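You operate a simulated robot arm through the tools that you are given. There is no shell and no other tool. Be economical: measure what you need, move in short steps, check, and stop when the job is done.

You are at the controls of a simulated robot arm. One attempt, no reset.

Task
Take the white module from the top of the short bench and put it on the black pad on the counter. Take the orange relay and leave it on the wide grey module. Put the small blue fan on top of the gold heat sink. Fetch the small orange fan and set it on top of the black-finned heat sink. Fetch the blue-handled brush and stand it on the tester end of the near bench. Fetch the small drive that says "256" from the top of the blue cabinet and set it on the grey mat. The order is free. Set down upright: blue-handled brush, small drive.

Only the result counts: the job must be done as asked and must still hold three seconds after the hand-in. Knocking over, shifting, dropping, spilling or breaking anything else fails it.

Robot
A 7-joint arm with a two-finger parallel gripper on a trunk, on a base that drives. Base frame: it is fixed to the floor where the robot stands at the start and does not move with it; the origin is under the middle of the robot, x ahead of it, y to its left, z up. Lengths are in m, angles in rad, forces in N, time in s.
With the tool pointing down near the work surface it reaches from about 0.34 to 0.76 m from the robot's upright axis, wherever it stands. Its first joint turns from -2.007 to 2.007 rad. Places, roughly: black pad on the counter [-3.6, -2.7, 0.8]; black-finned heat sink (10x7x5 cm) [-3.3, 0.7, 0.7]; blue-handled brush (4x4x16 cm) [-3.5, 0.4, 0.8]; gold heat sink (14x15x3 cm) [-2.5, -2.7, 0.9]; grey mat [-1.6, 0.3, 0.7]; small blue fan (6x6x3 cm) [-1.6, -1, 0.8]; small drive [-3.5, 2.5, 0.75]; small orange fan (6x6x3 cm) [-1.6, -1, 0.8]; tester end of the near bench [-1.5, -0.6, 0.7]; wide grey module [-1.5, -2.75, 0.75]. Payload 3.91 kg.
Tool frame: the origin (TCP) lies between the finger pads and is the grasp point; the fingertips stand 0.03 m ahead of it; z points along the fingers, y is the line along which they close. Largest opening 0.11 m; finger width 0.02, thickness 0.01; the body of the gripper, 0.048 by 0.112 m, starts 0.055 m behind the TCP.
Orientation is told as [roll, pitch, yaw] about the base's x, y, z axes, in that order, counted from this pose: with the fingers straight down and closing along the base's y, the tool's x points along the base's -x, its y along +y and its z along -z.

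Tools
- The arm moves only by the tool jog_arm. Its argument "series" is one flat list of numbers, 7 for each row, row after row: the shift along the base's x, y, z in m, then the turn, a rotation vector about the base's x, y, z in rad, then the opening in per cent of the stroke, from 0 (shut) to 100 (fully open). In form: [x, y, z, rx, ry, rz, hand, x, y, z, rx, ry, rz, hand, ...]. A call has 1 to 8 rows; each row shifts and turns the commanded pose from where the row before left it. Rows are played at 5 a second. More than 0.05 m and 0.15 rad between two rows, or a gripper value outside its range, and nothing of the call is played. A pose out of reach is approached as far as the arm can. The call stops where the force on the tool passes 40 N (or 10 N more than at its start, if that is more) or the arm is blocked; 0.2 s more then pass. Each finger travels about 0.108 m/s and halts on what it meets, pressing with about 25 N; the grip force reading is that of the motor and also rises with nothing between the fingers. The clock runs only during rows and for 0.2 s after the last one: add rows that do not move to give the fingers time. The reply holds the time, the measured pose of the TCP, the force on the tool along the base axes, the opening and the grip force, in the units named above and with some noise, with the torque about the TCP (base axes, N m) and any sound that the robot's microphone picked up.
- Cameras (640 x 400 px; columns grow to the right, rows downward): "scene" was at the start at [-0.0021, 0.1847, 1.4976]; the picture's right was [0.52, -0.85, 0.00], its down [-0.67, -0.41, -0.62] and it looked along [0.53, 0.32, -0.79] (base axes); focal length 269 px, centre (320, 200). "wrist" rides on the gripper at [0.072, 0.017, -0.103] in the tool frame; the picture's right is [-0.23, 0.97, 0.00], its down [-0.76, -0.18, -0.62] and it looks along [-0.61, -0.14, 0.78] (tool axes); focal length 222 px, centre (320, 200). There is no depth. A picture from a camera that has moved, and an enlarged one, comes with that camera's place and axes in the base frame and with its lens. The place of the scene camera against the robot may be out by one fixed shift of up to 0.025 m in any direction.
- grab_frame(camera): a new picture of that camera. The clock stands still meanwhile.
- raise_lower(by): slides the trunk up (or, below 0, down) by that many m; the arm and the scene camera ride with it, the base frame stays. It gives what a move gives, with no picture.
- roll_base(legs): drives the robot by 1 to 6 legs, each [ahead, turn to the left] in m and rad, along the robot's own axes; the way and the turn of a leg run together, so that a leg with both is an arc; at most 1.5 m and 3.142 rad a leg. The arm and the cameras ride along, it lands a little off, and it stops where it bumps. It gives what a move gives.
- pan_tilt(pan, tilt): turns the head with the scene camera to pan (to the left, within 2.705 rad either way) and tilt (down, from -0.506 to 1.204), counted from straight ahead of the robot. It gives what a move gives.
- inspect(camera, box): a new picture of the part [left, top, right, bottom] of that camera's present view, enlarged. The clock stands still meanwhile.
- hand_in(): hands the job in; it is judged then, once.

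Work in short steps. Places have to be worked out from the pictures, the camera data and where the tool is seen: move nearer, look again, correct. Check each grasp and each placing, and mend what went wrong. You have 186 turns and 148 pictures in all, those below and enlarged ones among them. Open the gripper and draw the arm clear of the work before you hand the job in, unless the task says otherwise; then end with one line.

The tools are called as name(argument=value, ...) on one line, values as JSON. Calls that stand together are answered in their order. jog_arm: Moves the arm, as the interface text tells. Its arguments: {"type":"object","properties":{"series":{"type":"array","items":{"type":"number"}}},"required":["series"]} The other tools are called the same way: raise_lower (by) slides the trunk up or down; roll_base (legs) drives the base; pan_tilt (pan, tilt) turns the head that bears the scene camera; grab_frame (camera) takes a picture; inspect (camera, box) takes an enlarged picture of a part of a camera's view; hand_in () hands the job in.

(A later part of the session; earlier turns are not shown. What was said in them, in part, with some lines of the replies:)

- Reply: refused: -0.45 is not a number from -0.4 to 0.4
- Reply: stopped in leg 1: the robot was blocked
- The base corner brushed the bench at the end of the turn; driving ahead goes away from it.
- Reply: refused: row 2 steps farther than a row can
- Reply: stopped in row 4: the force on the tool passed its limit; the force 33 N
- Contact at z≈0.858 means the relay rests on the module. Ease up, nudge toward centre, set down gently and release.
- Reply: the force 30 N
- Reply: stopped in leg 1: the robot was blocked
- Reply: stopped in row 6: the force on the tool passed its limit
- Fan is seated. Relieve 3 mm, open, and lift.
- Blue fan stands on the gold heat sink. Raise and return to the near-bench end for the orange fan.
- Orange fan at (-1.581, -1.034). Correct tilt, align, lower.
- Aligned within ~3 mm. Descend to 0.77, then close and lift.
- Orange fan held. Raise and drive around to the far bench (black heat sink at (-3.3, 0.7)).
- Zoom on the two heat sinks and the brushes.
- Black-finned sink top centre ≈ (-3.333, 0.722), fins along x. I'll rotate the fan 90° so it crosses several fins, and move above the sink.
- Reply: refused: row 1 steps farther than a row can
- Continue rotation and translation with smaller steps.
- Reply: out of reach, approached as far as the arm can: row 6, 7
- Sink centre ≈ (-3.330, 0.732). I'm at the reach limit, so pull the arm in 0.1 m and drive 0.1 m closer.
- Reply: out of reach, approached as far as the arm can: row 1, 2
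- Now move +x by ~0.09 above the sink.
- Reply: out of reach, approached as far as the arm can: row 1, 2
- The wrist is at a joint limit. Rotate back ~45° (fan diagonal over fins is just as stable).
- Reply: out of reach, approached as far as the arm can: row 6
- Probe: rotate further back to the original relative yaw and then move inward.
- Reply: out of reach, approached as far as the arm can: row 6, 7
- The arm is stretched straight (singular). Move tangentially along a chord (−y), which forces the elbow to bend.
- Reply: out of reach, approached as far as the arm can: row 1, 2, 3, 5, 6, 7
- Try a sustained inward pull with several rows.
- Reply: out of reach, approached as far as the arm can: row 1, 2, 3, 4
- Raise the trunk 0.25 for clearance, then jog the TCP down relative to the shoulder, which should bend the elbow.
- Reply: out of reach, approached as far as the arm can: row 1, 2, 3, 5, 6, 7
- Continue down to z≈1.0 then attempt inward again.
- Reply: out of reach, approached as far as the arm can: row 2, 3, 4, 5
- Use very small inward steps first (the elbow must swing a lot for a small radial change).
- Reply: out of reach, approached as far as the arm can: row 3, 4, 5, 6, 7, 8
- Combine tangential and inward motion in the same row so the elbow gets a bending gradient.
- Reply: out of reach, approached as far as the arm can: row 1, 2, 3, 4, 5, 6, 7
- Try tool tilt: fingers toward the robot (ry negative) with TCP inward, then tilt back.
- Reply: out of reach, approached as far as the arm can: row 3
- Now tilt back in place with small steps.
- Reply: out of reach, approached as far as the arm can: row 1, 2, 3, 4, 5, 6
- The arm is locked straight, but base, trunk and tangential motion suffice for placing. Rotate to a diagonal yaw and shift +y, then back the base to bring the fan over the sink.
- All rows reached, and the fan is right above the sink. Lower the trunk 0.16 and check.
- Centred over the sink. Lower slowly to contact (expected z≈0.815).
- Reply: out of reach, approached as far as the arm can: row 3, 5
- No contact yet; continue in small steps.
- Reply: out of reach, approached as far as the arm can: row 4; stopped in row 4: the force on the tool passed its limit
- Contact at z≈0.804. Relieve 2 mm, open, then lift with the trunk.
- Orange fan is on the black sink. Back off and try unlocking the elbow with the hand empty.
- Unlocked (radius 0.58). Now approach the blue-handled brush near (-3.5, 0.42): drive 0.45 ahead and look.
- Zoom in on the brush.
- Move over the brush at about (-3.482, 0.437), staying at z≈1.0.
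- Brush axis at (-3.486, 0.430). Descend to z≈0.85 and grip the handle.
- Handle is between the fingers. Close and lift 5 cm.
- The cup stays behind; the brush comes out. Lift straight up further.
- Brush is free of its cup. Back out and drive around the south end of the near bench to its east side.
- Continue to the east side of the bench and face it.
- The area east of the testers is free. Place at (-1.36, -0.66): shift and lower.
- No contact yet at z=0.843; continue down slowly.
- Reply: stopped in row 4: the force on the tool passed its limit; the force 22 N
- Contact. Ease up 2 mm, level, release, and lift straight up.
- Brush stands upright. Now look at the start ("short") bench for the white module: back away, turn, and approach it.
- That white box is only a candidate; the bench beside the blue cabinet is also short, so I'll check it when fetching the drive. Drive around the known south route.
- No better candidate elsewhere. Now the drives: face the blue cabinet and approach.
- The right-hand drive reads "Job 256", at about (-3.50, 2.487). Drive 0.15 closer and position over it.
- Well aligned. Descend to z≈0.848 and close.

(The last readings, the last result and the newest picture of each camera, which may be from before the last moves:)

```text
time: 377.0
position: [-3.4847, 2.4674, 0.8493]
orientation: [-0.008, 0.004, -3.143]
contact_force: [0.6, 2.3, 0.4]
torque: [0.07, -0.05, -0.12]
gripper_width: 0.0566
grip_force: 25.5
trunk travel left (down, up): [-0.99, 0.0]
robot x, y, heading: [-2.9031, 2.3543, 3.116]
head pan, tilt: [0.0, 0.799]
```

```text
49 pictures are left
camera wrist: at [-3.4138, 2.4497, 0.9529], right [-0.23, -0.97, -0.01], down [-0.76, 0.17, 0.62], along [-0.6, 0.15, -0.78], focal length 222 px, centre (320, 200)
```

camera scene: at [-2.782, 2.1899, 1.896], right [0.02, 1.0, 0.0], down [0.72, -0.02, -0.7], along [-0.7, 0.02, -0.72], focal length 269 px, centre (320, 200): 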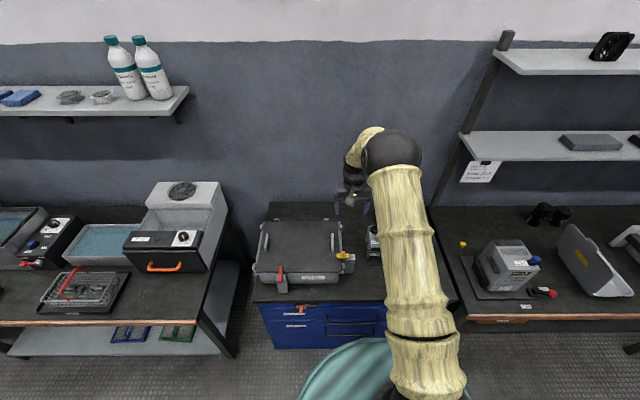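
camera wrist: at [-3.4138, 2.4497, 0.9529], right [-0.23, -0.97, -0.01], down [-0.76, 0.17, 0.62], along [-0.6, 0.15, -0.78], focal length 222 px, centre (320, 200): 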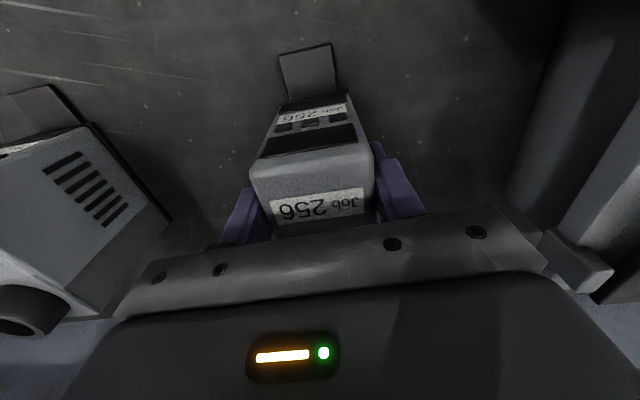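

Gripped at 57 mm. Lift.

jog_arm(series=[0, 0, 0.02, 0, 0, 0, 35, 0, 0, 0.04, 0, 0, 0, 35, 0, 0, 0.045, 0, 0, 0, 35, 0, 0, 0.045, 0, 0, 0, 35, 0, 0, 0.045, 0, 0, 0, 35, 0, 0, 0.045, 0, 0, 0, 35])

grab_frame(camera="wrist")

```text
time: 378.4
position: [-3.4839, 2.4648, 1.0928]
orientation: [-0.008, 0.004, -3.139]
contact_force: [1.3, -0.1, -5.6]
torque: [-0.02, -0.18, -0.03]
gripper_width: 0.0561
grip_force: 25.2
trunk travel left (down, up): [-0.99, 0.0]
robot x, y, heading: [-2.9026, 2.3551, 3.118]
head pan, tilt: [0.0, 0.799]
```

```text
48 pictures are left
camera wrist: at [-3.4118, 2.4466, 1.1955], right [-0.23, -0.97, -0.01], down [-0.77, 0.17, 0.62], along [-0.6, 0.15, -0.78], focal length 222 px, centre (320, 200)
```

wrist: 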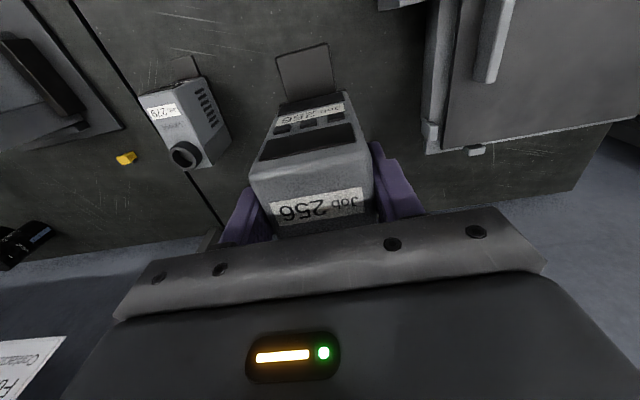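

Held securely. Back out and drive to the west side of the near bench, facing the grey mat.

roll_base(legs=[[-0.5, 0], [0, 1.6], [1.1, 0], [1.0, 0], [0, 1.57]])

grab_frame(camera="scene")

grab_frame(camera="wrist")

```text
time: 399.1
position: [-1.7868, 0.1488, 1.0915]
orientation: [-0.007, 0.003, 0.036]
contact_force: [0.4, -0.5, -5.2]
torque: [0.0, 0.22, 0.0]
gripper_width: 0.056
grip_force: 24.8
trunk travel left (down, up): [-0.99, 0.0]
robot x, y, heading: [-2.3714, 0.2387, 0.009]
head pan, tilt: [0.0, 0.799]
```

```text
47 pictures are left
camera scene: at [-2.3607, 0.3852, 1.8959], right [0.02, -1.0, 0.0], down [-0.72, -0.01, -0.7], along [0.7, 0.01, -0.72], focal length 269 px, centre (320, 200)
```

scene: 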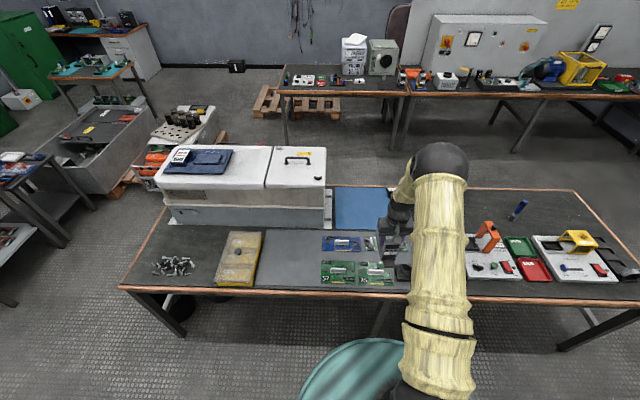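

```text
46 pictures are left
camera wrist: at [-1.8599, 0.1633, 1.1948], right [0.19, 0.98, -0.01], down [0.77, -0.14, 0.62], along [0.61, -0.13, -0.78], focal length 222 px, centre (320, 200)
```

wrist: 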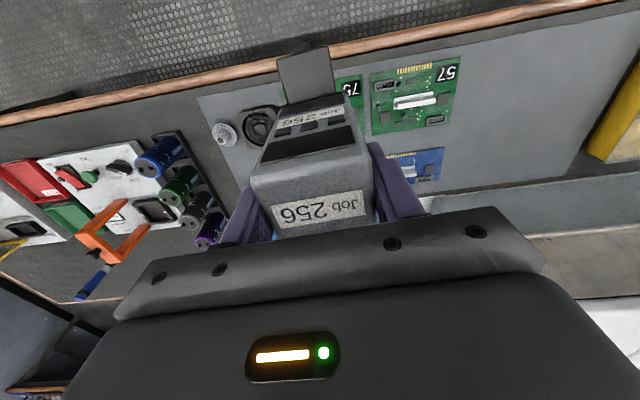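

Free mat area lies at y≈0.42–0.68, x≈-1.8…-1.47. Target TCP (-1.67, 0.54). Shift base slightly closer, then swing arm.

roll_base(legs=[[0, 0.6], [0.15, 0], [0, -0.6]])

jog_arm(series=[0, 0.045, 0, 0, 0, 0, 35, 0, 0.045, 0, 0, 0, 0, 35, 0, 0.045, 0, 0, 0, 0, 35, 0, 0.045, 0, 0, 0, 0, 35, 0, 0.045, 0, 0, 0, 0, 35, 0, 0.045, 0, 0, 0, 0, 35, 0, 0, 0, 0, 0, 0, 35])

grab_frame(camera="wrist")

```text
time: 403.8
position: [-1.6634, 0.2351, 1.0925]
orientation: [-0.008, 0.005, 0.038]
contact_force: [-0.5, -0.3, -6.0]
torque: [0.02, 0.22, 0.03]
gripper_width: 0.056
grip_force: 25.3
trunk travel left (down, up): [-0.99, 0.0]
robot x, y, heading: [-2.2504, 0.3281, 0.014]
head pan, tilt: [0.0, 0.799]
```

```text
time: 405.4
position: [-1.6645, 0.5052, 1.0921]
orientation: [-0.007, 0.005, 0.036]
contact_force: [-0.2, -0.7, -6.2]
torque: [-0.01, 0.22, 0.04]
gripper_width: 0.056
grip_force: 24.6
trunk travel left (down, up): [-0.99, 0.0]
robot x, y, heading: [-2.2491, 0.3257, 0.012]
head pan, tilt: [0.0, 0.799]
```

```text
45 pictures are left
camera wrist: at [-1.7372, 0.5195, 1.1954], right [0.19, 0.98, -0.01], down [0.77, -0.15, 0.62], along [0.61, -0.13, -0.78], focal length 222 px, centre (320, 200)
```

wrist: 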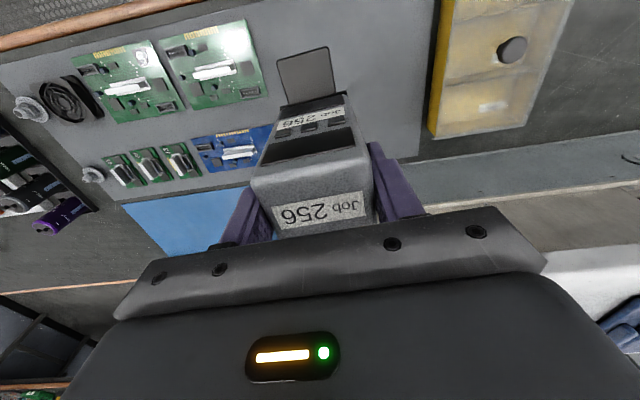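

Shift y +0.035 and lower toward the mat.

jog_arm(series=[0, 0.035, 0, 0, 0, -0.036, 35, 0, 0, 0, 0, 0, 0, 35])

raise_lower(by=-0.2)

grab_frame(camera="wrist")

```text
time: 406.0
position: [-1.6631, 0.5383, 1.0914]
orientation: [-0.008, 0.004, 0.001]
contact_force: [0.0, -0.5, -5.8]
torque: [0.02, 0.21, 0.01]
gripper_width: 0.0559
grip_force: 24.9
trunk travel left (down, up): [-0.99, 0.0]
robot x, y, heading: [-2.2492, 0.3268, 0.014]
head pan, tilt: [0.0, 0.799]
```

```text
time: 408.1
position: [-1.6632, 0.5403, 0.8927]
orientation: [-0.008, 0.003, 0.003]
contact_force: [0.0, -0.9, -5.0]
torque: [0.0, 0.18, 0.0]
gripper_width: 0.0558
grip_force: 25.5
trunk travel left (down, up): [-0.79, 0.2]
robot x, y, heading: [-2.2537, 0.3263, 0.015]
head pan, tilt: [0.0, 0.799]
```

```text
44 pictures are left
camera wrist: at [-1.7366, 0.5571, 0.995], right [0.23, 0.97, -0.01], down [0.76, -0.17, 0.62], along [0.6, -0.15, -0.78], focal length 222 px, centre (320, 200)
```

wrist: 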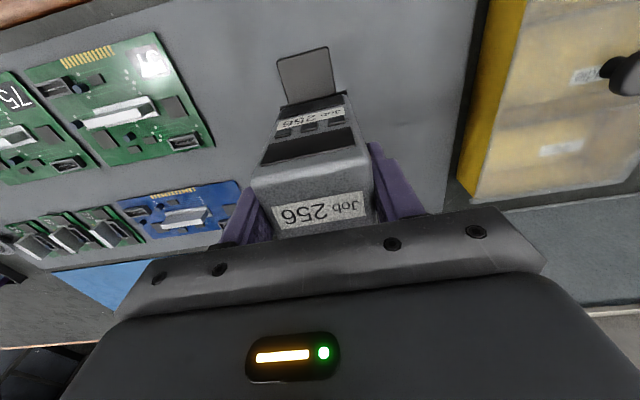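

Clear below. Lower slowly to contact.

jog_arm(series=[0, 0, -0.02, 0, 0, 0, 35, 0, 0, -0.006, 0, 0, 0, 35, 0, 0, -0.005, 0, 0, 0, 35, 0, 0, -0.005, 0, 0, 0, 35, 0, 0, -0.005, 0, 0, 0, 35, 0, 0, -0.005, 0, 0, 0, 35, 0, 0, -0.005, 0, 0, 0, 35, 0, 0, -0.005, 0, 0, 0, 35])

```text
time: 409.9
position: [-1.6636, 0.5405, 0.8364]
orientation: [-0.008, 0.006, 0.001]
contact_force: [-0.5, 0.0, -5.7]
torque: [-0.03, 0.2, -0.03]
gripper_width: 0.0559
grip_force: 24.9
trunk travel left (down, up): [-0.79, 0.2]
robot x, y, heading: [-2.2529, 0.3241, 0.015]
head pan, tilt: [0.0, 0.799]
```

Still hanging freely; continue down in 4 mm steps.

jog_arm(series=[0, 0, -0.004, 0, 0, 0, 35, 0, 0, -0.004, 0, 0, 0, 35, 0, 0, -0.004, 0, 0, 0, 35, 0, 0, -0.004, 0, 0, 0, 35, 0, 0, -0.004, 0, 0, 0, 35, 0, 0, -0.004, 0, 0, 0, 35])

grab_frame(camera="wrist")

```text
time: 411.3
position: [-1.6637, 0.5399, 0.8139]
orientation: [-0.007, 0.0, 0.002]
contact_force: [-4.9, -2.2, 7.3]
torque: [0.21, -0.52, -0.04]
gripper_width: 0.0559
grip_force: 25.6
trunk travel left (down, up): [-0.79, 0.2]
robot x, y, heading: [-2.2508, 0.3294, 0.018]
head pan, tilt: [0.0, 0.799]
```

```text
43 pictures are left
camera wrist: at [-1.7376, 0.5565, 0.9168], right [0.23, 0.97, -0.01], down [0.76, -0.17, 0.62], along [0.61, -0.15, -0.78], focal length 222 px, centre (320, 200)
```

wrist: 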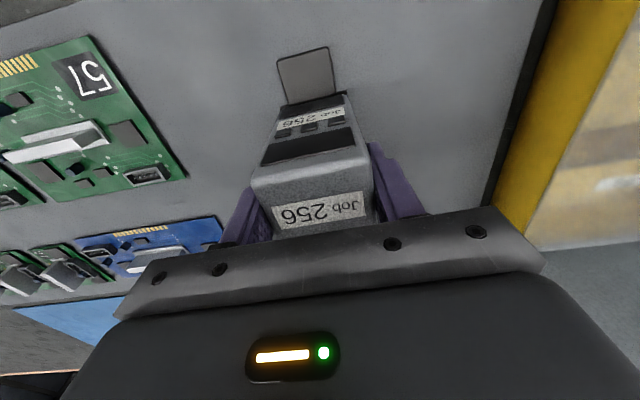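

Seated on the mat. Open and lift.

jog_arm(series=[0, 0, 0, 0, 0, 0, 55, 0, 0, 0, 0, 0, 0, 75, 0, 0, 0, 0, 0, 0, 90, 0, 0, 0.03, 0, 0, 0, 90, 0, 0, 0.045, 0, 0, 0, 90, 0, 0, 0.045, 0, 0, 0, 90, 0, 0, 0.045, 0, 0, 0, 90])

grab_frame(camera="wrist")

```text
time: 412.9
position: [-1.6616, 0.539, 0.9789]
orientation: [-0.008, 0.006, 0.002]
contact_force: [-1.6, 0.2, 0.3]
torque: [0.0, -0.04, -0.01]
gripper_width: 0.0989
grip_force: 0.0
trunk travel left (down, up): [-0.79, 0.2]
robot x, y, heading: [-2.25, 0.3224, 0.013]
head pan, tilt: [0.0, 0.799]
```

```text
42 pictures are left
camera wrist: at [-1.7349, 0.5555, 1.0823], right [0.23, 0.97, -0.01], down [0.76, -0.17, 0.62], along [0.6, -0.15, -0.78], focal length 222 px, centre (320, 200)
```

wrist: 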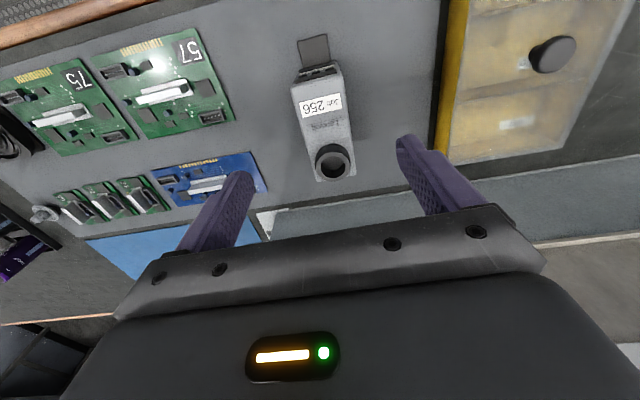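

Drive 256 stands on the mat. Now return to the start bench for the white module.

raise_lower(by=0.2)

roll_base(legs=[[-0.2, 0], [0, -1.583], [1.15, 0], [1.0, 0], [0, 1.57], [1.0, 0]])

roll_base(legs=[[0.97, 0], [0, 1.57], [1.0, 0], [0.82, 0], [0, -1.57], [0.35, 0]])

grab_frame(camera="wrist")

```text
time: 415.1
position: [-1.6626, 0.5392, 1.1775]
orientation: [-0.011, 0.004, 0.002]
contact_force: [-0.1, 0.5, 0.1]
torque: [-0.01, 0.0, 0.01]
gripper_width: 0.0989
grip_force: 0.1
trunk travel left (down, up): [-0.99, 0.0]
robot x, y, heading: [-2.2502, 0.3262, 0.011]
head pan, tilt: [0.0, 0.799]
```

```text
time: 439.4
position: [-0.8525, -1.5935, 1.1782]
orientation: [-0.009, 0.003, 0.003]
contact_force: [-0.6, -1.4, -1.1]
torque: [0.01, 0.03, -0.01]
gripper_width: 0.0992
grip_force: 0.0
trunk travel left (down, up): [-0.99, 0.0]
robot x, y, heading: [-1.4401, -1.807, 0.013]
head pan, tilt: [0.0, 0.799]
```

```text
time: 462.7
position: [0.4379, 0.2426, 1.1789]
orientation: [-0.01, 0.004, -0.003]
contact_force: [0.1, -0.7, 0.8]
torque: [-0.01, -0.02, -0.02]
gripper_width: 0.0991
grip_force: 0.1
trunk travel left (down, up): [-0.99, 0.0]
robot x, y, heading: [-0.1536, 0.0311, 0.011]
head pan, tilt: [0.0, 0.799]
```

```text
41 pictures are left
camera wrist: at [0.3659, 0.2597, 1.2816], right [0.23, 0.97, -0.01], down [0.76, -0.17, 0.62], along [0.6, -0.15, -0.78], focal length 222 px, centre (320, 200)
```

wrist: 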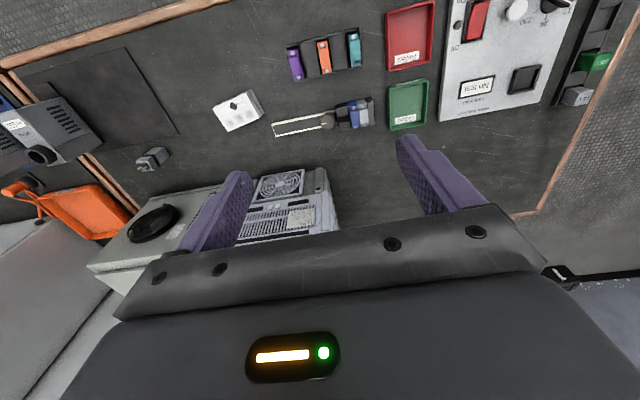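

White box at about (0.475, 0.03). Move above it and lower for a close look.

jog_arm(series=[0.006, -0.042, 0, 0, 0, 0, 90, 0.006, -0.042, 0, 0, 0, 0, 90, 0.006, -0.042, 0, 0, 0, 0, 90, 0.006, -0.042, 0, 0, 0, 0, 90, 0.006, -0.042, 0, 0, 0, 0, 90, 0, 0, 0, 0, 0, 0, 90])

raise_lower(by=-0.22)

grab_frame(camera="wrist")

inspect(camera="wrist", box=[200, 30, 400, 155])

```text
time: 464.1
position: [0.4676, 0.0319, 1.1791]
orientation: [-0.008, 0.004, -0.002]
contact_force: [-0.6, 0.8, -0.1]
torque: [-0.06, 0.02, 0.0]
gripper_width: 0.0991
grip_force: 0.0
trunk travel left (down, up): [-0.99, 0.0]
robot x, y, heading: [-0.1504, 0.0291, 0.011]
head pan, tilt: [0.0, 0.799]
```

```text
time: 466.4
position: [0.4667, 0.0311, 0.9591]
orientation: [-0.011, 0.002, -0.002]
contact_force: [-0.4, 0.3, -0.5]
torque: [-0.03, -0.01, 0.05]
gripper_width: 0.0992
grip_force: 0.1
trunk travel left (down, up): [-0.77, 0.22]
robot x, y, heading: [-0.1546, 0.0321, 0.008]
head pan, tilt: [0.0, 0.799]
```

```text
40 pictures are left
camera wrist: at [0.3948, 0.0488, 1.0621], right [0.23, 0.97, -0.01], down [0.76, -0.17, 0.62], along [0.6, -0.15, -0.78], focal length 222 px, centre (320, 200)
```

wrist: 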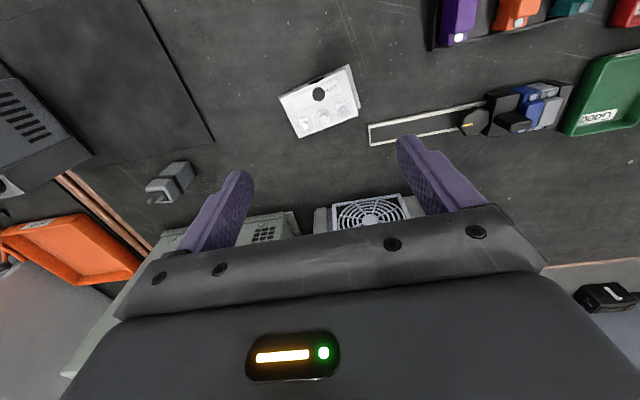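

```text
3.20 times, centred on (300, 92) of wrist
camera zoom: at [0.3948, 0.0488, 1.0621], right [0.23, 0.97, -0.01], down [0.76, -0.17, 0.62], along [0.6, -0.15, -0.78], focal length 711 px, centre (384, 544)
```

zoom: 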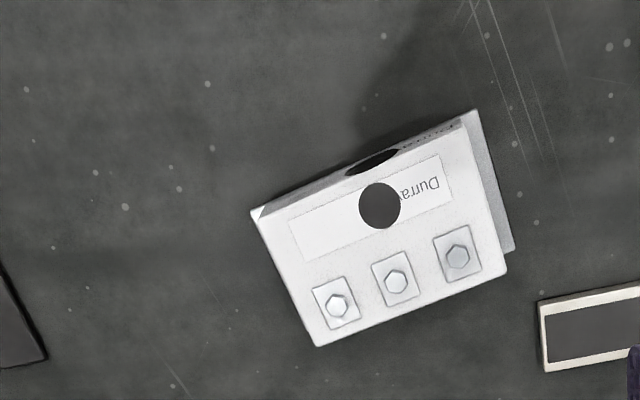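

It's a blown white power module ("Durra…"), clearly the target: ~9×6 cm, centre (0.478, 0.026), turned ~0.13 rad. Rotate the gripper to close across its short side.

jog_arm(series=[0.002, -0.001, 0, 0, 0, -0.144, 90, 0.002, -0.001, 0, 0, 0, -0.144, 90, 0.002, -0.001, 0, 0, 0, -0.144, 90, 0.002, -0.001, 0, 0, 0, -0.144, 90, 0.002, 0, 0, 0, 0, -0.144, 90, 0, 0, 0, 0, 0, -0.144, 90, 0, 0, 0, 0, 0, -0.144, 90, 0, 0, 0, 0, 0, -0.144, 90])

jog_arm(series=[0, 0, 0, 0, 0, -0.144, 90, 0, 0, 0, 0, 0, -0.144, 90, 0, 0, -0.045, 0, 0, 0, 90, 0, 0, 0, 0, 0, 0, 90])

grab_frame(camera="wrist")

```text
time: 468.2
position: [0.4776, 0.0278, 0.9592]
orientation: [-0.008, 0.005, -1.156]
contact_force: [0.1, -0.2, 0.6]
torque: [-0.05, 0.01, 0.01]
gripper_width: 0.0991
grip_force: 0.0
trunk travel left (down, up): [-0.77, 0.22]
robot x, y, heading: [-0.1507, 0.0337, 0.011]
head pan, tilt: [0.0, 0.799]
```

```text
time: 469.2
position: [0.4755, 0.0286, 0.9144]
orientation: [-0.008, 0.004, -1.442]
contact_force: [0.5, 0.3, 0.4]
torque: [-0.01, 0.03, 0.0]
gripper_width: 0.0988
grip_force: 0.2
trunk travel left (down, up): [-0.77, 0.22]
robot x, y, heading: [-0.1536, 0.0342, 0.01]
head pan, tilt: [0.0, 0.799]
```

```text
38 pictures are left
camera wrist: at [0.484, 0.102, 1.0177], right [0.99, -0.1, -0.01], down [-0.07, -0.78, 0.62], along [-0.07, -0.62, -0.78], focal length 222 px, centre (320, 200)
```

wrist: 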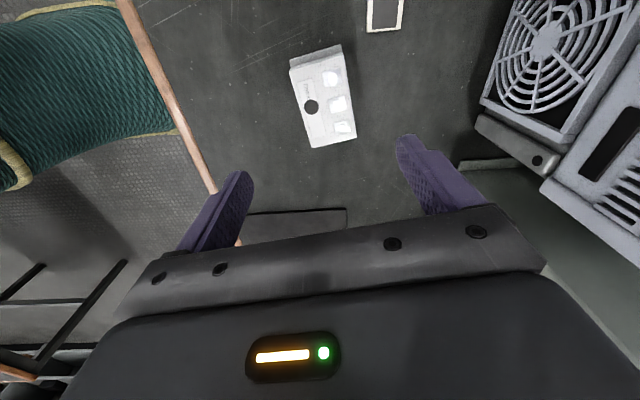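

Centre ≈ (0.481, 0.030). Descend to z≈0.80 and check.

jog_arm(series=[0.004, 0.001, -0.045, 0, 0, 0, 80, 0, 0, -0.04, 0, 0, 0, 80, 0, 0, -0.03, 0, 0, 0, 80, 0, 0, 0, 0, 0, 0, 80])

grab_frame(camera="wrist")

```text
time: 470.2
position: [0.4806, 0.0284, 0.7985]
orientation: [-0.008, 0.005, -1.442]
contact_force: [0.4, 0.9, -0.4]
torque: [0.01, -0.01, 0.0]
gripper_width: 0.0882
grip_force: 0.1
trunk travel left (down, up): [-0.77, 0.22]
robot x, y, heading: [-0.1498, 0.0303, 0.005]
head pan, tilt: [0.0, 0.799]
```

```text
37 pictures are left
camera wrist: at [0.4891, 0.1016, 0.9009], right [0.99, -0.1, -0.01], down [-0.07, -0.78, 0.62], along [-0.07, -0.62, -0.78], focal length 222 px, centre (320, 200)
```

wrist: 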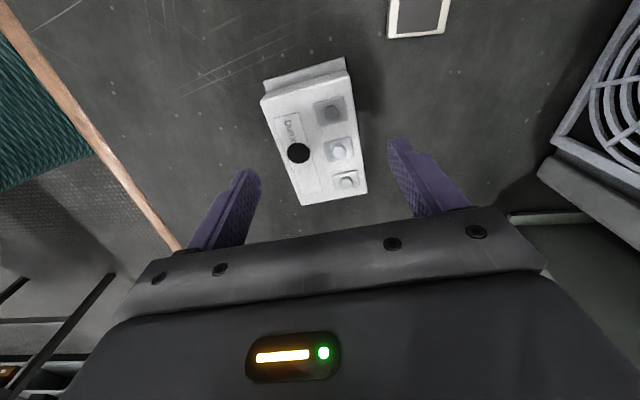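

Descend to 0.757, close, and lift a little.

jog_arm(series=[-0.001, 0.006, -0.022, 0, 0, 0, 80, 0, 0, -0.019, 0, 0, 0, 80, 0, 0, 0, 0, 0, 0, 55, 0, 0, 0, 0, 0, 0, 40, 0, 0, 0, 0, 0, 0, 40, 0, 0, 0, 0, 0, 0, 40])

grab_frame(camera="wrist")

```text
time: 471.6
position: [0.4812, 0.0361, 0.7572]
orientation: [-0.008, 0.005, -1.442]
contact_force: [-0.6, 0.7, -0.1]
torque: [0.05, -0.04, 0.04]
gripper_width: 0.0599
grip_force: 25.2
trunk travel left (down, up): [-0.77, 0.22]
robot x, y, heading: [-0.1518, 0.0338, 0.009]
head pan, tilt: [0.0, 0.799]
```

```text
36 pictures are left
camera wrist: at [0.4883, 0.1081, 0.8599], right [0.99, -0.1, -0.01], down [-0.07, -0.78, 0.62], along [-0.07, -0.62, -0.78], focal length 222 px, centre (320, 200)
```

wrist: 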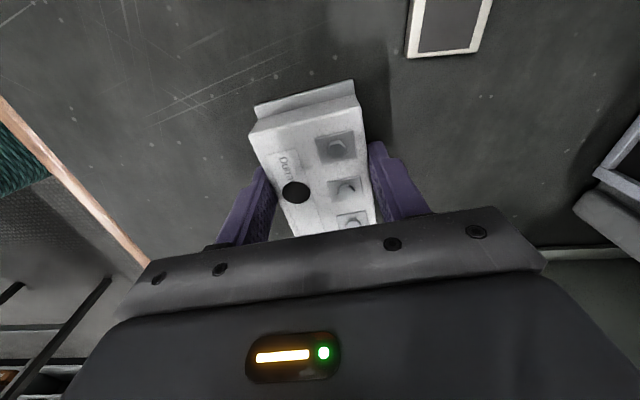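

White module gripped (60 mm). Lift and head to the far end of the counter.

jog_arm(series=[0, 0, 0.03, 0, 0, 0, 40, 0, 0, 0.045, 0, 0, 0, 40, 0, 0, 0.045, 0, 0, 0, 40, 0, 0, 0.045, 0, 0, 0, 40, 0, 0, 0.045, 0, 0, 0, 40])

raise_lower(by=0.22)

roll_base(legs=[[-0.35, 0], [0, -1.58], [1.0, 0], [0.85, 0], [0, -1.57], [1.5, 0]])

roll_base(legs=[[1.4, 0], [0, 1.57]])

grab_frame(camera="wrist")

grab_frame(camera="scene")

```text
time: 472.8
position: [0.4813, 0.034, 0.9675]
orientation: [-0.009, 0.004, -1.441]
contact_force: [-0.5, 0.0, -3.5]
torque: [0.04, -0.01, 0.03]
gripper_width: 0.0597
grip_force: 24.8
trunk travel left (down, up): [-0.77, 0.22]
robot x, y, heading: [-0.1524, 0.0362, 0.009]
head pan, tilt: [0.0, 0.799]
```

```text
time: 475.1
position: [0.4817, 0.0344, 1.1869]
orientation: [-0.008, 0.004, -1.441]
contact_force: [0.2, 0.0, -4.1]
torque: [0.01, -0.01, -0.01]
gripper_width: 0.0598
grip_force: 24.9
trunk travel left (down, up): [-0.99, 0.0]
robot x, y, heading: [-0.1478, 0.0317, 0.006]
head pan, tilt: [0.0, 0.799]
```

```text
time: 501.1
position: [-2.6734, -1.6601, 1.1872]
orientation: [-0.009, 0.003, 1.612]
contact_force: [-0.3, 0.6, -4.1]
torque: [-0.03, 0.0, 0.01]
gripper_width: 0.0597
grip_force: 24.8
trunk travel left (down, up): [-0.99, 0.0]
robot x, y, heading: [-2.0426, -1.7146, 3.063]
head pan, tilt: [0.0, 0.799]
```

```text
time: 506.8
position: [-3.8994, -1.5814, 1.1856]
orientation: [-0.027, 0.008, 1.618]
contact_force: [1.4, 0.7, -4.6]
torque: [-0.01, 0.06, -0.01]
gripper_width: 0.0597
grip_force: 24.8
trunk travel left (down, up): [-0.99, 0.0]
robot x, y, heading: [-3.2743, -1.6293, 3.08]
head pan, tilt: [0.0, 0.799]
stopped in leg 1: the force on the tool passed its limit (the readings are from after the stop); the commanded pose is now the measured one
```

```text
35 pictures are left
camera wrist: at [-3.9155, -1.655, 1.2893], right [-0.98, 0.18, -0.03], down [0.12, 0.77, 0.62], along [0.13, 0.61, -0.78], focal length 222 px, centre (320, 200)
```

wrist: 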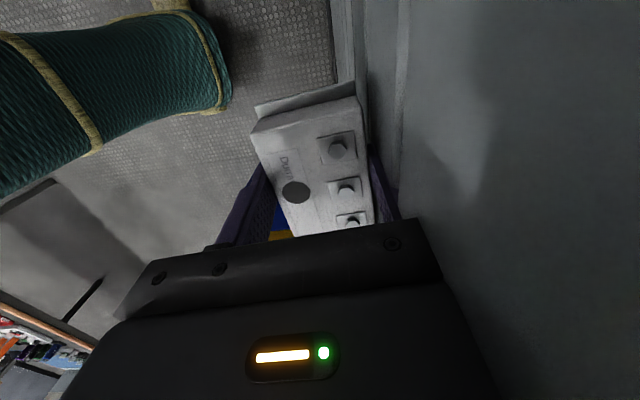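

```text
34 pictures are left
camera scene: at [-3.3112, -1.7856, 1.8958], right [0.07, 1.0, 0.0], down [0.72, -0.05, -0.7], along [-0.7, 0.05, -0.72], focal length 269 px, centre (320, 200)
```

scene: 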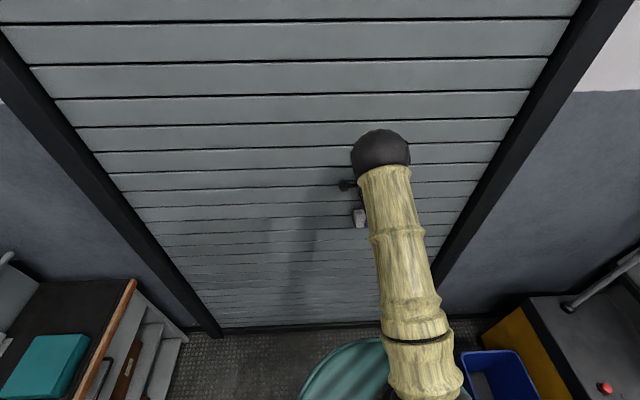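

The hand touched the shutter door; the module is still held. Back 0.15, turn toward the counter and level the tool.

roll_base(legs=[[-0.15, 0], [0, 1.63], [0.35, 0]])

grab_frame(camera="wrist")

grab_frame(camera="scene")

```text
time: 514.0
position: [-3.1369, -2.6147, 1.1874]
orientation: [-0.023, 0.008, -3.037]
contact_force: [-0.6, 0.4, -3.2]
torque: [0.03, -0.04, -0.02]
gripper_width: 0.0598
grip_force: 25.2
trunk travel left (down, up): [-0.99, 0.0]
robot x, y, heading: [-3.1268, -1.9844, -1.581]
head pan, tilt: [0.0, 0.799]
```

```text
33 pictures are left
camera wrist: at [-3.0649, -2.6268, 1.2898], right [-0.12, -0.99, -0.03], down [-0.78, 0.08, 0.62], along [-0.61, 0.1, -0.78], focal length 222 px, centre (320, 200)
```

wrist: 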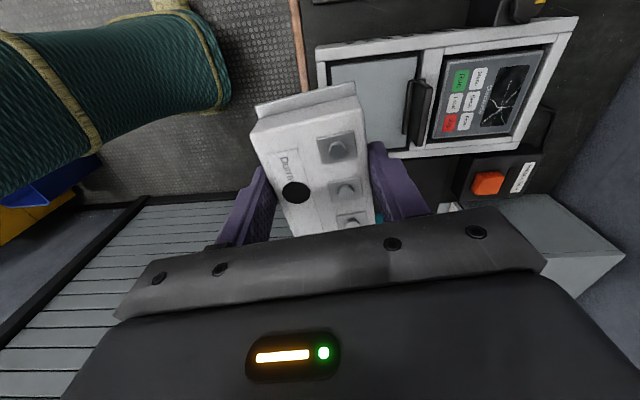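

```text
32 pictures are left
camera scene: at [-2.9821, -2.0173, 1.8959], right [-1.0, 0.01, 0.0], down [0.01, 0.72, -0.7], along [-0.01, -0.7, -0.72], focal length 269 px, centre (320, 200)
```

scene: 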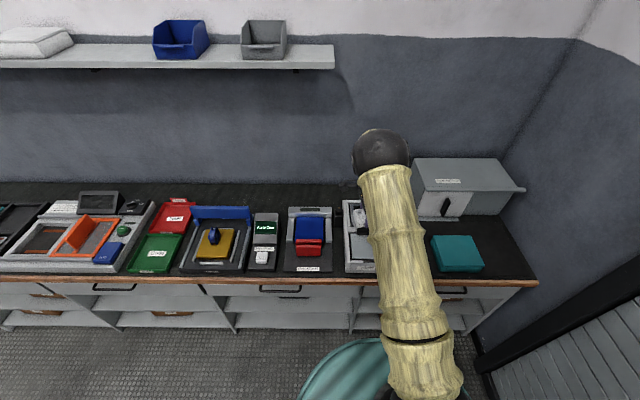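

Level the tool, drive 0.1 closer, and swing the hand over toward the pad area.

roll_base(legs=[[0.1, 0]])

jog_arm(series=[-0.04, 0.014, 0, -0.02, 0, 0, 40, -0.045, 0.014, 0, 0, 0, 0, 40, -0.045, 0.014, 0, 0, 0, 0, 40, -0.045, 0.014, 0, 0, 0, 0, 40, -0.045, 0.014, 0, 0, 0, 0, 40, -0.045, 0.0, 0, 0, 0, 0, 40, 0, 0, 0, 0, 0, 0, 40])

grab_frame(camera="wrist")

pan_tilt(pan=-0.5, tilt=0.85)

grab_frame(camera="scene")

```text
time: 515.1
position: [-3.1379, -2.7145, 1.1882]
orientation: [-0.025, 0.009, -3.038]
contact_force: [0.6, -0.3, -4.2]
torque: [0.01, -0.03, 0.01]
gripper_width: 0.0597
grip_force: 25.1
trunk travel left (down, up): [-0.99, 0.0]
robot x, y, heading: [-3.1277, -2.0875, -1.58]
head pan, tilt: [0.0, 0.799]
```

```text
time: 516.7
position: [-3.403, -2.6446, 1.1867]
orientation: [-0.003, 0.007, -3.035]
contact_force: [0.5, 0.2, -3.3]
torque: [0.02, -0.01, 0.01]
gripper_width: 0.0597
grip_force: 25.0
trunk travel left (down, up): [-0.99, 0.0]
robot x, y, heading: [-3.129, -2.0859, -1.577]
head pan, tilt: [0.0, 0.799]
```

```text
31 pictures are left
camera wrist: at [-3.3292, -2.6557, 1.2888], right [-0.12, -0.99, -0.01], down [-0.78, 0.09, 0.62], along [-0.61, 0.08, -0.78], focal length 222 px, centre (320, 200)
```

wrist: 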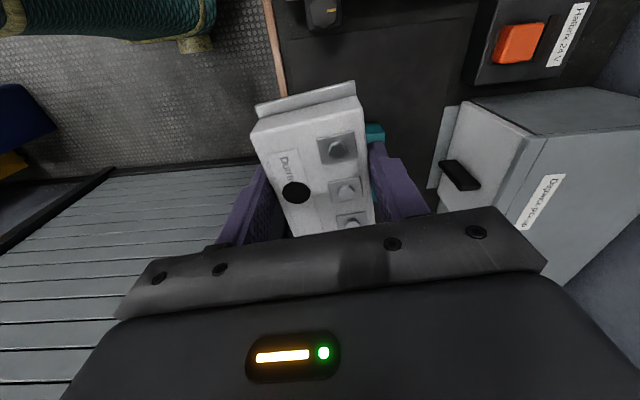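

```text
time: 517.6
position: [-3.4032, -2.6452, 1.1852]
orientation: [-0.002, 0.005, -3.036]
contact_force: [-1.0, -0.2, -2.4]
torque: [0.0, -0.03, -0.02]
gripper_width: 0.0596
grip_force: 25.4
trunk travel left (down, up): [-0.99, 0.0]
robot x, y, heading: [-3.1319, -2.0844, -1.58]
head pan, tilt: [-0.499, 0.85]
```

```text
30 pictures are left
camera scene: at [-3.0201, -2.1038, 1.8919], right [-0.87, 0.48, 0.0], down [0.36, 0.66, -0.66], along [-0.32, -0.58, -0.75], focal length 269 px, centre (320, 200)
```

scene: 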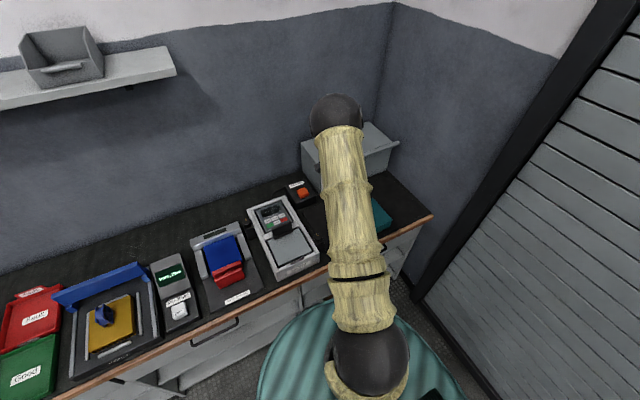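

The arm hides the pad. Swing the hand back toward +x and inspect the pad with the head camera.

jog_arm(series=[0.048, 0, 0, 0, 0, 0, 40, 0.048, 0, 0, 0, 0, 0, 40, 0.048, 0, 0, 0, 0, 0, 40, 0.048, 0, 0, 0, 0, 0, 40, 0.048, 0, 0, 0, 0, 0, 40, 0.048, 0, 0, 0, 0, 0, 40])

pan_tilt(pan=-0.7, tilt=0.85)

inspect(camera="scene", box=[160, 100, 480, 300])

```text
time: 519.0
position: [-3.1155, -2.6423, 1.1863]
orientation: [-0.006, 0.005, -3.038]
contact_force: [0.9, -0.1, -4.1]
torque: [0.03, -0.02, -0.01]
gripper_width: 0.0601
grip_force: 25.0
trunk travel left (down, up): [-0.99, 0.0]
robot x, y, heading: [-3.1275, -2.0859, -1.579]
head pan, tilt: [-0.499, 0.85]
```

```text
time: 519.8
position: [-3.1179, -2.6433, 1.1867]
orientation: [-0.004, 0.005, -3.037]
contact_force: [-0.8, -0.1, -3.4]
torque: [0.03, -0.03, -0.05]
gripper_width: 0.0596
grip_force: 25.1
trunk travel left (down, up): [-0.99, 0.0]
robot x, y, heading: [-3.1276, -2.0884, -1.58]
head pan, tilt: [-0.7, 0.85]
```

```text
2.00 times, centred on (320, 200) of scene
camera zoom: at [-3.0331, -2.0949, 1.8919], right [-0.76, 0.65, 0.0], down [0.49, 0.57, -0.66], along [-0.43, -0.5, -0.75], focal length 537 px, centre (320, 200)
```

zoom: 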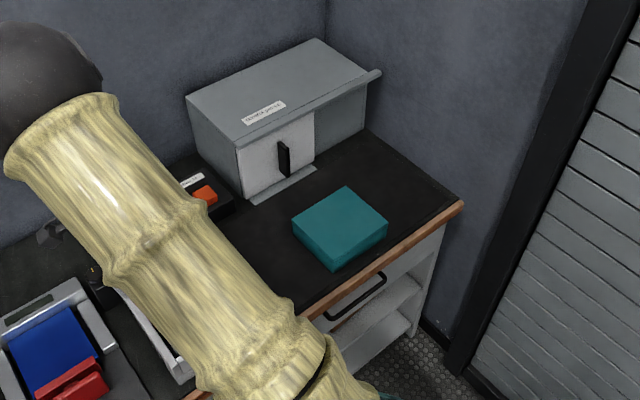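

Zoom in more to find the pad's outline.

inspect(camera="scene", box=[270, 150, 400, 260])

```text
3.64 times, centred on (335, 205) of scene
camera zoom: at [-3.0331, -2.0949, 1.8919], right [-0.76, 0.65, 0.0], down [0.49, 0.57, -0.66], along [-0.43, -0.5, -0.75], focal length 977 px, centre (266, 182)
```

zoom: 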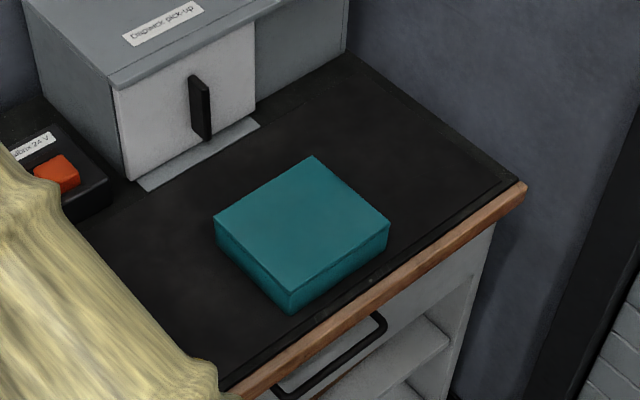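

The pad is the black mat at the counter's end; free space lies right of the teal box around (-3.82, -2.73). Re-park the base at x≈-3.5 with a reverse manoeuvre, keeping the arm away from the door.

roll_base(legs=[[0, 1.0], [-0.45, 0], [0, -1.0], [0.25, 0]])

jog_arm(series=[-0.01, 0, 0, 0, 0, 0.145, 40, -0.01, 0, 0, 0, 0, 0.145, 40, -0.01, 0, 0, 0, 0, 0.145, 40, -0.01, 0, 0, 0, 0, 0.145, 40, -0.01, 0, 0, 0, 0, 0.145, 40, -0.01, 0, 0, 0, 0, 0.145, 40, -0.01, 0, 0, 0, 0, 0.145, 40, -0.01, 0, 0, 0, 0, 0.145, 40])

grab_frame(camera="wrist")

```text
time: 524.6
position: [-2.9748, -2.1657, 1.1874]
orientation: [-0.007, 0.006, -2.04]
contact_force: [-0.7, 1.1, -3.1]
torque: [0.03, -0.04, 0.01]
gripper_width: 0.0597
grip_force: 25.2
trunk travel left (down, up): [-0.99, 0.0]
robot x, y, heading: [-3.4476, -1.8756, -0.583]
head pan, tilt: [-0.7, 0.85]
stopped in leg 2: the robot was blocked; the commanded pose is now the measured one
```

```text
time: 526.5
position: [-3.0514, -2.168, 1.186]
orientation: [-0.005, 0.005, -0.878]
contact_force: [-0.2, 0.1, -3.1]
torque: [0.03, 0.0, 0.02]
gripper_width: 0.0598
grip_force: 24.8
trunk travel left (down, up): [-0.99, 0.0]
robot x, y, heading: [-3.4444, -1.8785, -0.584]
head pan, tilt: [-0.7, 0.85]
```

```text
27 pictures are left
camera wrist: at [-3.0846, -2.1017, 1.2897], right [0.89, 0.45, -0.01], down [0.35, -0.7, 0.62], along [0.27, -0.56, -0.78], focal length 222 px, centre (320, 200)
```

wrist: 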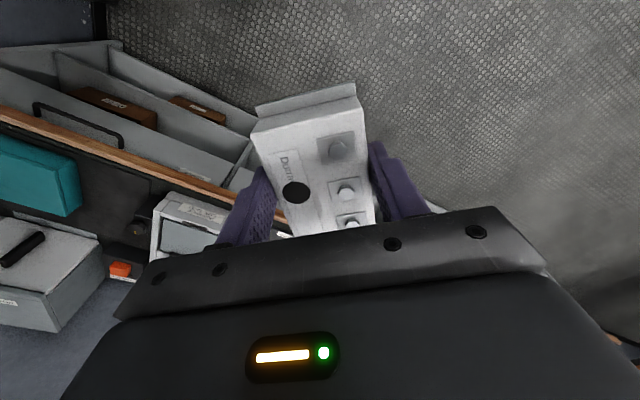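

Rear touched the door; ease forward, then finish the turn and advance.

roll_base(legs=[[0.05, 0], [0, -1.0], [0.2, 0]])

jog_arm(series=[-0.045, 0, 0, 0, 0, 0.1, 40, -0.045, -0.01, 0, 0, 0, 0.1, 40, -0.045, -0.01, 0, 0, 0, 0.1, 40, 0, 0, 0, 0, 0, 0, 40])

grab_frame(camera="wrist")

```text
time: 531.1
position: [-3.4335, -2.5947, 1.187]
orientation: [-0.007, 0.007, -1.87]
contact_force: [-0.3, -0.3, -3.2]
torque: [0.06, -0.01, 0.02]
gripper_width: 0.0597
grip_force: 25.3
trunk travel left (down, up): [-0.99, 0.0]
robot x, y, heading: [-3.4018, -2.1048, -1.574]
head pan, tilt: [-0.7, 0.85]
```

```text
time: 532.1
position: [-3.5656, -2.6134, 1.1861]
orientation: [-0.007, 0.006, -1.569]
contact_force: [0.3, -0.8, -3.9]
torque: [0.04, 0.0, 0.03]
gripper_width: 0.0598
grip_force: 24.9
trunk travel left (down, up): [-0.99, 0.0]
robot x, y, heading: [-3.4037, -2.1104, -1.574]
head pan, tilt: [-0.7, 0.85]
```

```text
26 pictures are left
camera wrist: at [-3.5484, -2.5429, 1.2889], right [0.97, -0.23, -0.01], down [-0.17, -0.77, 0.62], along [-0.15, -0.6, -0.79], focal length 222 px, centre (320, 200)
```

wrist: 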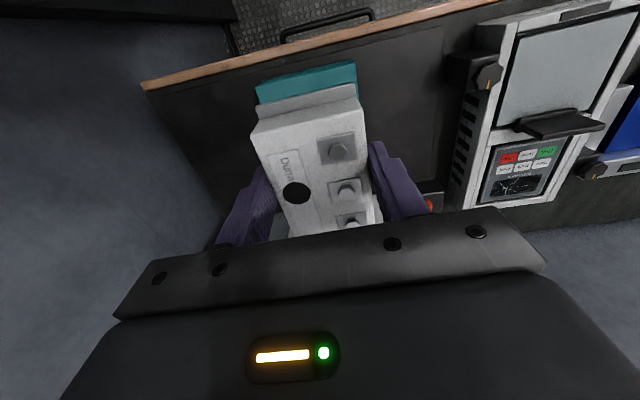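

The pad spans x≈-3.32…-3.92 (centre -3.62), so the strip between the left pad edge and the teal box is free. Target (-3.43, -2.72).

jog_arm(series=[0.034, -0.027, 0, 0, 0, 0, 40, 0.034, -0.027, 0, 0, 0, 0, 40, 0.034, -0.027, 0, 0, 0, 0, 40, 0.033, -0.026, 0, 0, 0, 0, 40, 0, 0, 0, 0, 0, 0, 40])

raise_lower(by=-0.25)

grab_frame(camera="wrist")

```text
time: 533.3
position: [-3.4361, -2.7217, 1.1862]
orientation: [-0.004, 0.006, -1.572]
contact_force: [0.0, 0.3, -3.2]
torque: [0.03, -0.02, -0.03]
gripper_width: 0.0596
grip_force: 25.8
trunk travel left (down, up): [-0.99, 0.0]
robot x, y, heading: [-3.4005, -2.1081, -1.578]
head pan, tilt: [-0.7, 0.85]
```

```text
time: 535.9
position: [-3.4354, -2.7206, 0.9344]
orientation: [-0.007, 0.007, -1.571]
contact_force: [-0.6, -0.2, -3.8]
torque: [0.02, 0.03, -0.01]
gripper_width: 0.0593
grip_force: 25.3
trunk travel left (down, up): [-0.74, 0.25]
robot x, y, heading: [-3.4054, -2.1046, -1.574]
head pan, tilt: [-0.7, 0.85]
```

```text
25 pictures are left
camera wrist: at [-3.4181, -2.6506, 1.0384], right [0.97, -0.23, -0.01], down [-0.17, -0.77, 0.62], along [-0.15, -0.6, -0.79], focal length 222 px, centre (320, 200)
```

wrist: 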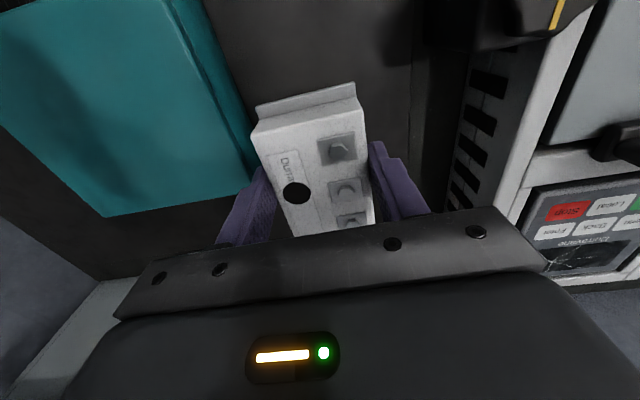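

Centered in the free strip of the pad (-3.335…-3.543). Lower to contact.

jog_arm(series=[0, 0, -0.045, 0, 0, 0, 40, 0, 0, -0.035, 0, 0, 0, 40, 0, 0, -0.015, 0, 0, 0, 40, 0, 0, -0.006, 0, 0, 0, 40, 0, 0, -0.006, 0, 0, 0, 40, 0, 0, -0.006, 0, 0, 0, 40, 0, 0, -0.006, 0, 0, 0, 40, 0, 0, -0.005, 0, 0, 0, 40])

```text
time: 537.0
position: [-3.4348, -2.7234, 0.8392]
orientation: [-0.007, -0.004, -1.571]
contact_force: [-1.0, 1.8, 20.8]
torque: [1.02, -0.73, 0.15]
gripper_width: 0.0597
grip_force: 24.9
trunk travel left (down, up): [-0.74, 0.25]
robot x, y, heading: [-3.4014, -2.1021, -1.572]
head pan, tilt: [-0.7, 0.85]
stopped in row 5: the force on the tool passed its limit (the readings are from after the stop); the commanded pose is now the measured one
```

Contact at 0.839 (pad at ~0.80, matches the hint). Check visually.

grab_frame(camera="wrist")

```text
24 pictures are left
camera wrist: at [-3.4172, -2.6516, 0.9413], right [0.97, -0.23, -0.01], down [-0.17, -0.76, 0.63], along [-0.15, -0.61, -0.78], focal length 222 px, centre (320, 200)
```

wrist: 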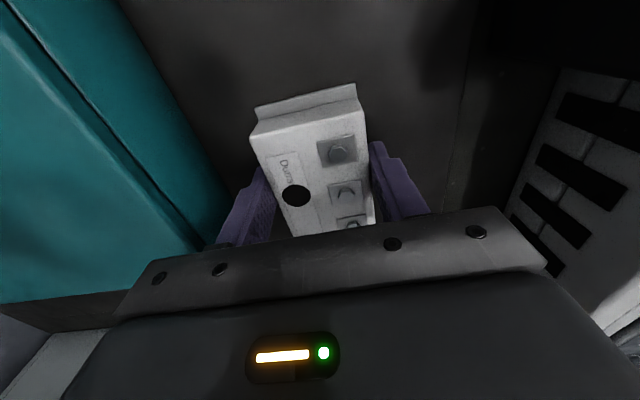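

On the pad, clear of the teal box. Release and lift.

jog_arm(series=[0, 0, 0.002, 0, 0, 0, 40, 0, 0, 0, 0, 0, 0, 60, 0, 0, 0, 0, 0, 0, 67, 0, 0, 0.02, 0, 0, 0, 67, 0, 0, 0.04, 0, 0, 0, 67, 0, 0, 0.045, 0, 0, 0, 67, 0, 0, 0.045, 0, 0, 0, 67])

grab_frame(camera="wrist")

```text
time: 538.6
position: [-3.4335, -2.7247, 0.986]
orientation: [-0.006, -0.002, -1.573]
contact_force: [-0.1, 0.4, 0.8]
torque: [-0.01, 0.0, 0.01]
gripper_width: 0.0735
grip_force: 0.0
trunk travel left (down, up): [-0.74, 0.25]
robot x, y, heading: [-3.404, -2.1054, -1.569]
head pan, tilt: [-0.7, 0.85]
```

```text
23 pictures are left
camera wrist: at [-3.4154, -2.6518, 1.0897], right [0.97, -0.23, -0.01], down [-0.17, -0.76, 0.63], along [-0.15, -0.61, -0.78], focal length 222 px, centre (320, 200)
```

wrist: 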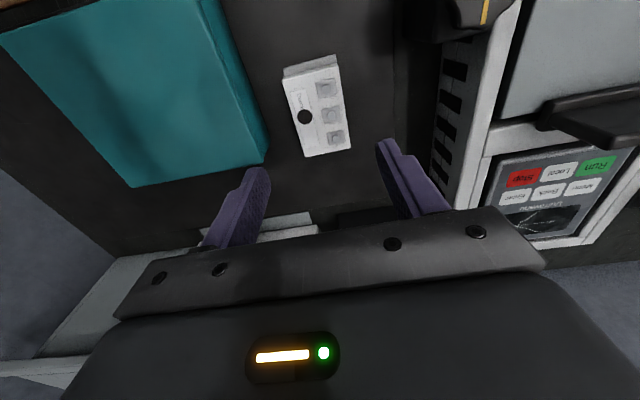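

Module is on the pad. Withdraw and verify the other placements from a distance.

raise_lower(by=0.25)

roll_base(legs=[[-0.35, 0], [0, 1.57], [0.8, 0]])

pan_tilt(pan=1.1, tilt=0.5)

grab_frame(camera="scene")

pan_tilt(pan=-1.1, tilt=0.7)

grab_frame(camera="scene")

```text
time: 541.2
position: [-3.4318, -2.7242, 1.2362]
orientation: [-0.006, 0.0, -1.571]
contact_force: [-0.1, 0.3, 0.1]
torque: [0.02, 0.0, 0.02]
gripper_width: 0.0736
grip_force: 0.0
trunk travel left (down, up): [-0.99, 0.0]
robot x, y, heading: [-3.4022, -2.103, -1.567]
head pan, tilt: [-0.7, 0.85]
```

```text
time: 551.2
position: [-1.9809, -1.7852, 1.2372]
orientation: [-0.008, 0.002, -0.002]
contact_force: [1.6, -0.8, 0.5]
torque: [0.01, 0.0, 0.0]
gripper_width: 0.0738
grip_force: 0.0
trunk travel left (down, up): [-0.99, 0.0]
robot x, y, heading: [-2.6011, -1.7584, 0.002]
head pan, tilt: [-0.7, 0.85]
```

```text
time: 553.0
position: [-1.9816, -1.7861, 1.2375]
orientation: [-0.006, -0.001, 0.0]
contact_force: [1.0, 0.2, -0.3]
torque: [-0.02, -0.01, 0.01]
gripper_width: 0.0737
grip_force: 0.1
trunk travel left (down, up): [-0.99, 0.0]
robot x, y, heading: [-2.6033, -1.7542, -0.001]
head pan, tilt: [1.1, 0.499]
```

```text
22 pictures are left
camera scene: at [-2.6267, -1.529, 1.9219], right [0.89, -0.46, 0.0], down [-0.22, -0.43, -0.88], along [0.4, 0.78, -0.48], focal length 269 px, centre (320, 200)
```

scene: 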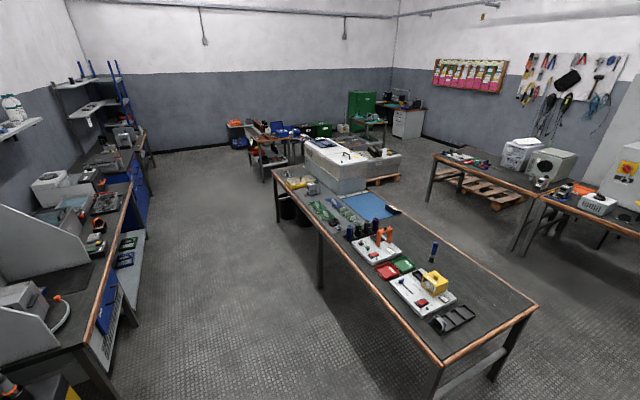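

```text
time: 555.0
position: [-1.9831, -1.7867, 1.2376]
orientation: [-0.007, -0.002, -0.002]
contact_force: [-0.2, 0.4, -0.1]
torque: [-0.01, 0.0, 0.01]
gripper_width: 0.0737
grip_force: 0.1
trunk travel left (down, up): [-0.99, 0.0]
robot x, y, heading: [-2.5978, -1.7552, -0.003]
head pan, tilt: [-1.1, 0.7]
```

```text
21 pictures are left
camera scene: at [-2.6298, -1.6857, 1.9042], right [-0.89, -0.45, 0.0], down [-0.29, 0.57, -0.76], along [0.35, -0.68, -0.64], focal length 269 px, centre (320, 200)
```

scene: 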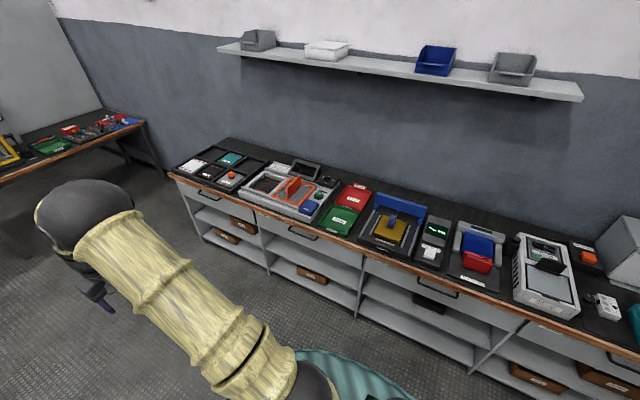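

Quick zoom check on the drive, brush, and the orange fan.

pan_tilt(pan=1.3, tilt=0.5)

inspect(camera="scene", box=[340, 140, 500, 240])

inspect(camera="scene", box=[100, 160, 260, 260])

```text
time: 557.2
position: [-1.9812, -1.7859, 1.2361]
orientation: [-0.007, -0.002, -0.001]
contact_force: [-0.2, -0.8, 0.5]
torque: [-0.01, 0.02, 0.0]
gripper_width: 0.0739
grip_force: 0.0
trunk travel left (down, up): [-0.99, 0.0]
robot x, y, heading: [-2.6034, -1.7542, -0.001]
head pan, tilt: [1.3, 0.499]
```

```text
4.00 times, centred on (420, 190) of scene
camera zoom: at [-2.6436, -1.5223, 1.9219], right [0.96, -0.27, 0.0], down [-0.13, -0.46, -0.88], along [0.24, 0.85, -0.48], focal length 1075 px, centre (-80, 240)
```

zoom: 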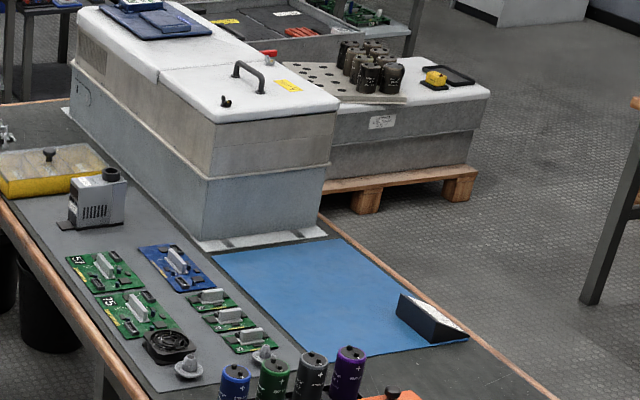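

```text
4.00 times, centred on (180, 210) of scene
camera zoom: at [-2.6436, -1.5223, 1.9219], right [0.96, -0.27, 0.0], down [-0.13, -0.46, -0.88], along [0.24, 0.85, -0.48], focal length 1075 px, centre (880, 160)
```

zoom: 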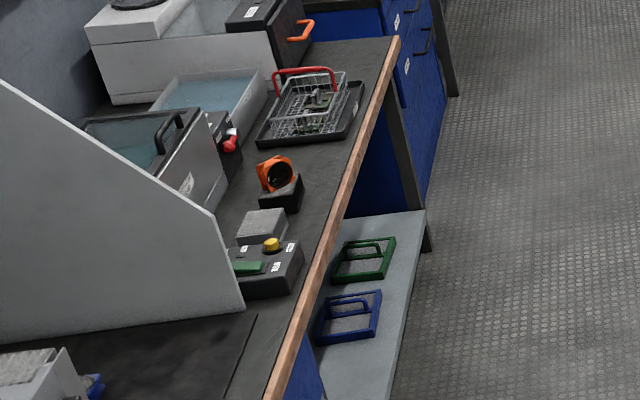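

All six placements hold, the gripper is open and the arm is clear. Handing in.

hand_in()

```text
The job is handed in.
```

All six pieces are in place and the job is handed in. I can't see the verdict, but my last pictures showed everything where it was asked, with the brush and the "256" drive upright.
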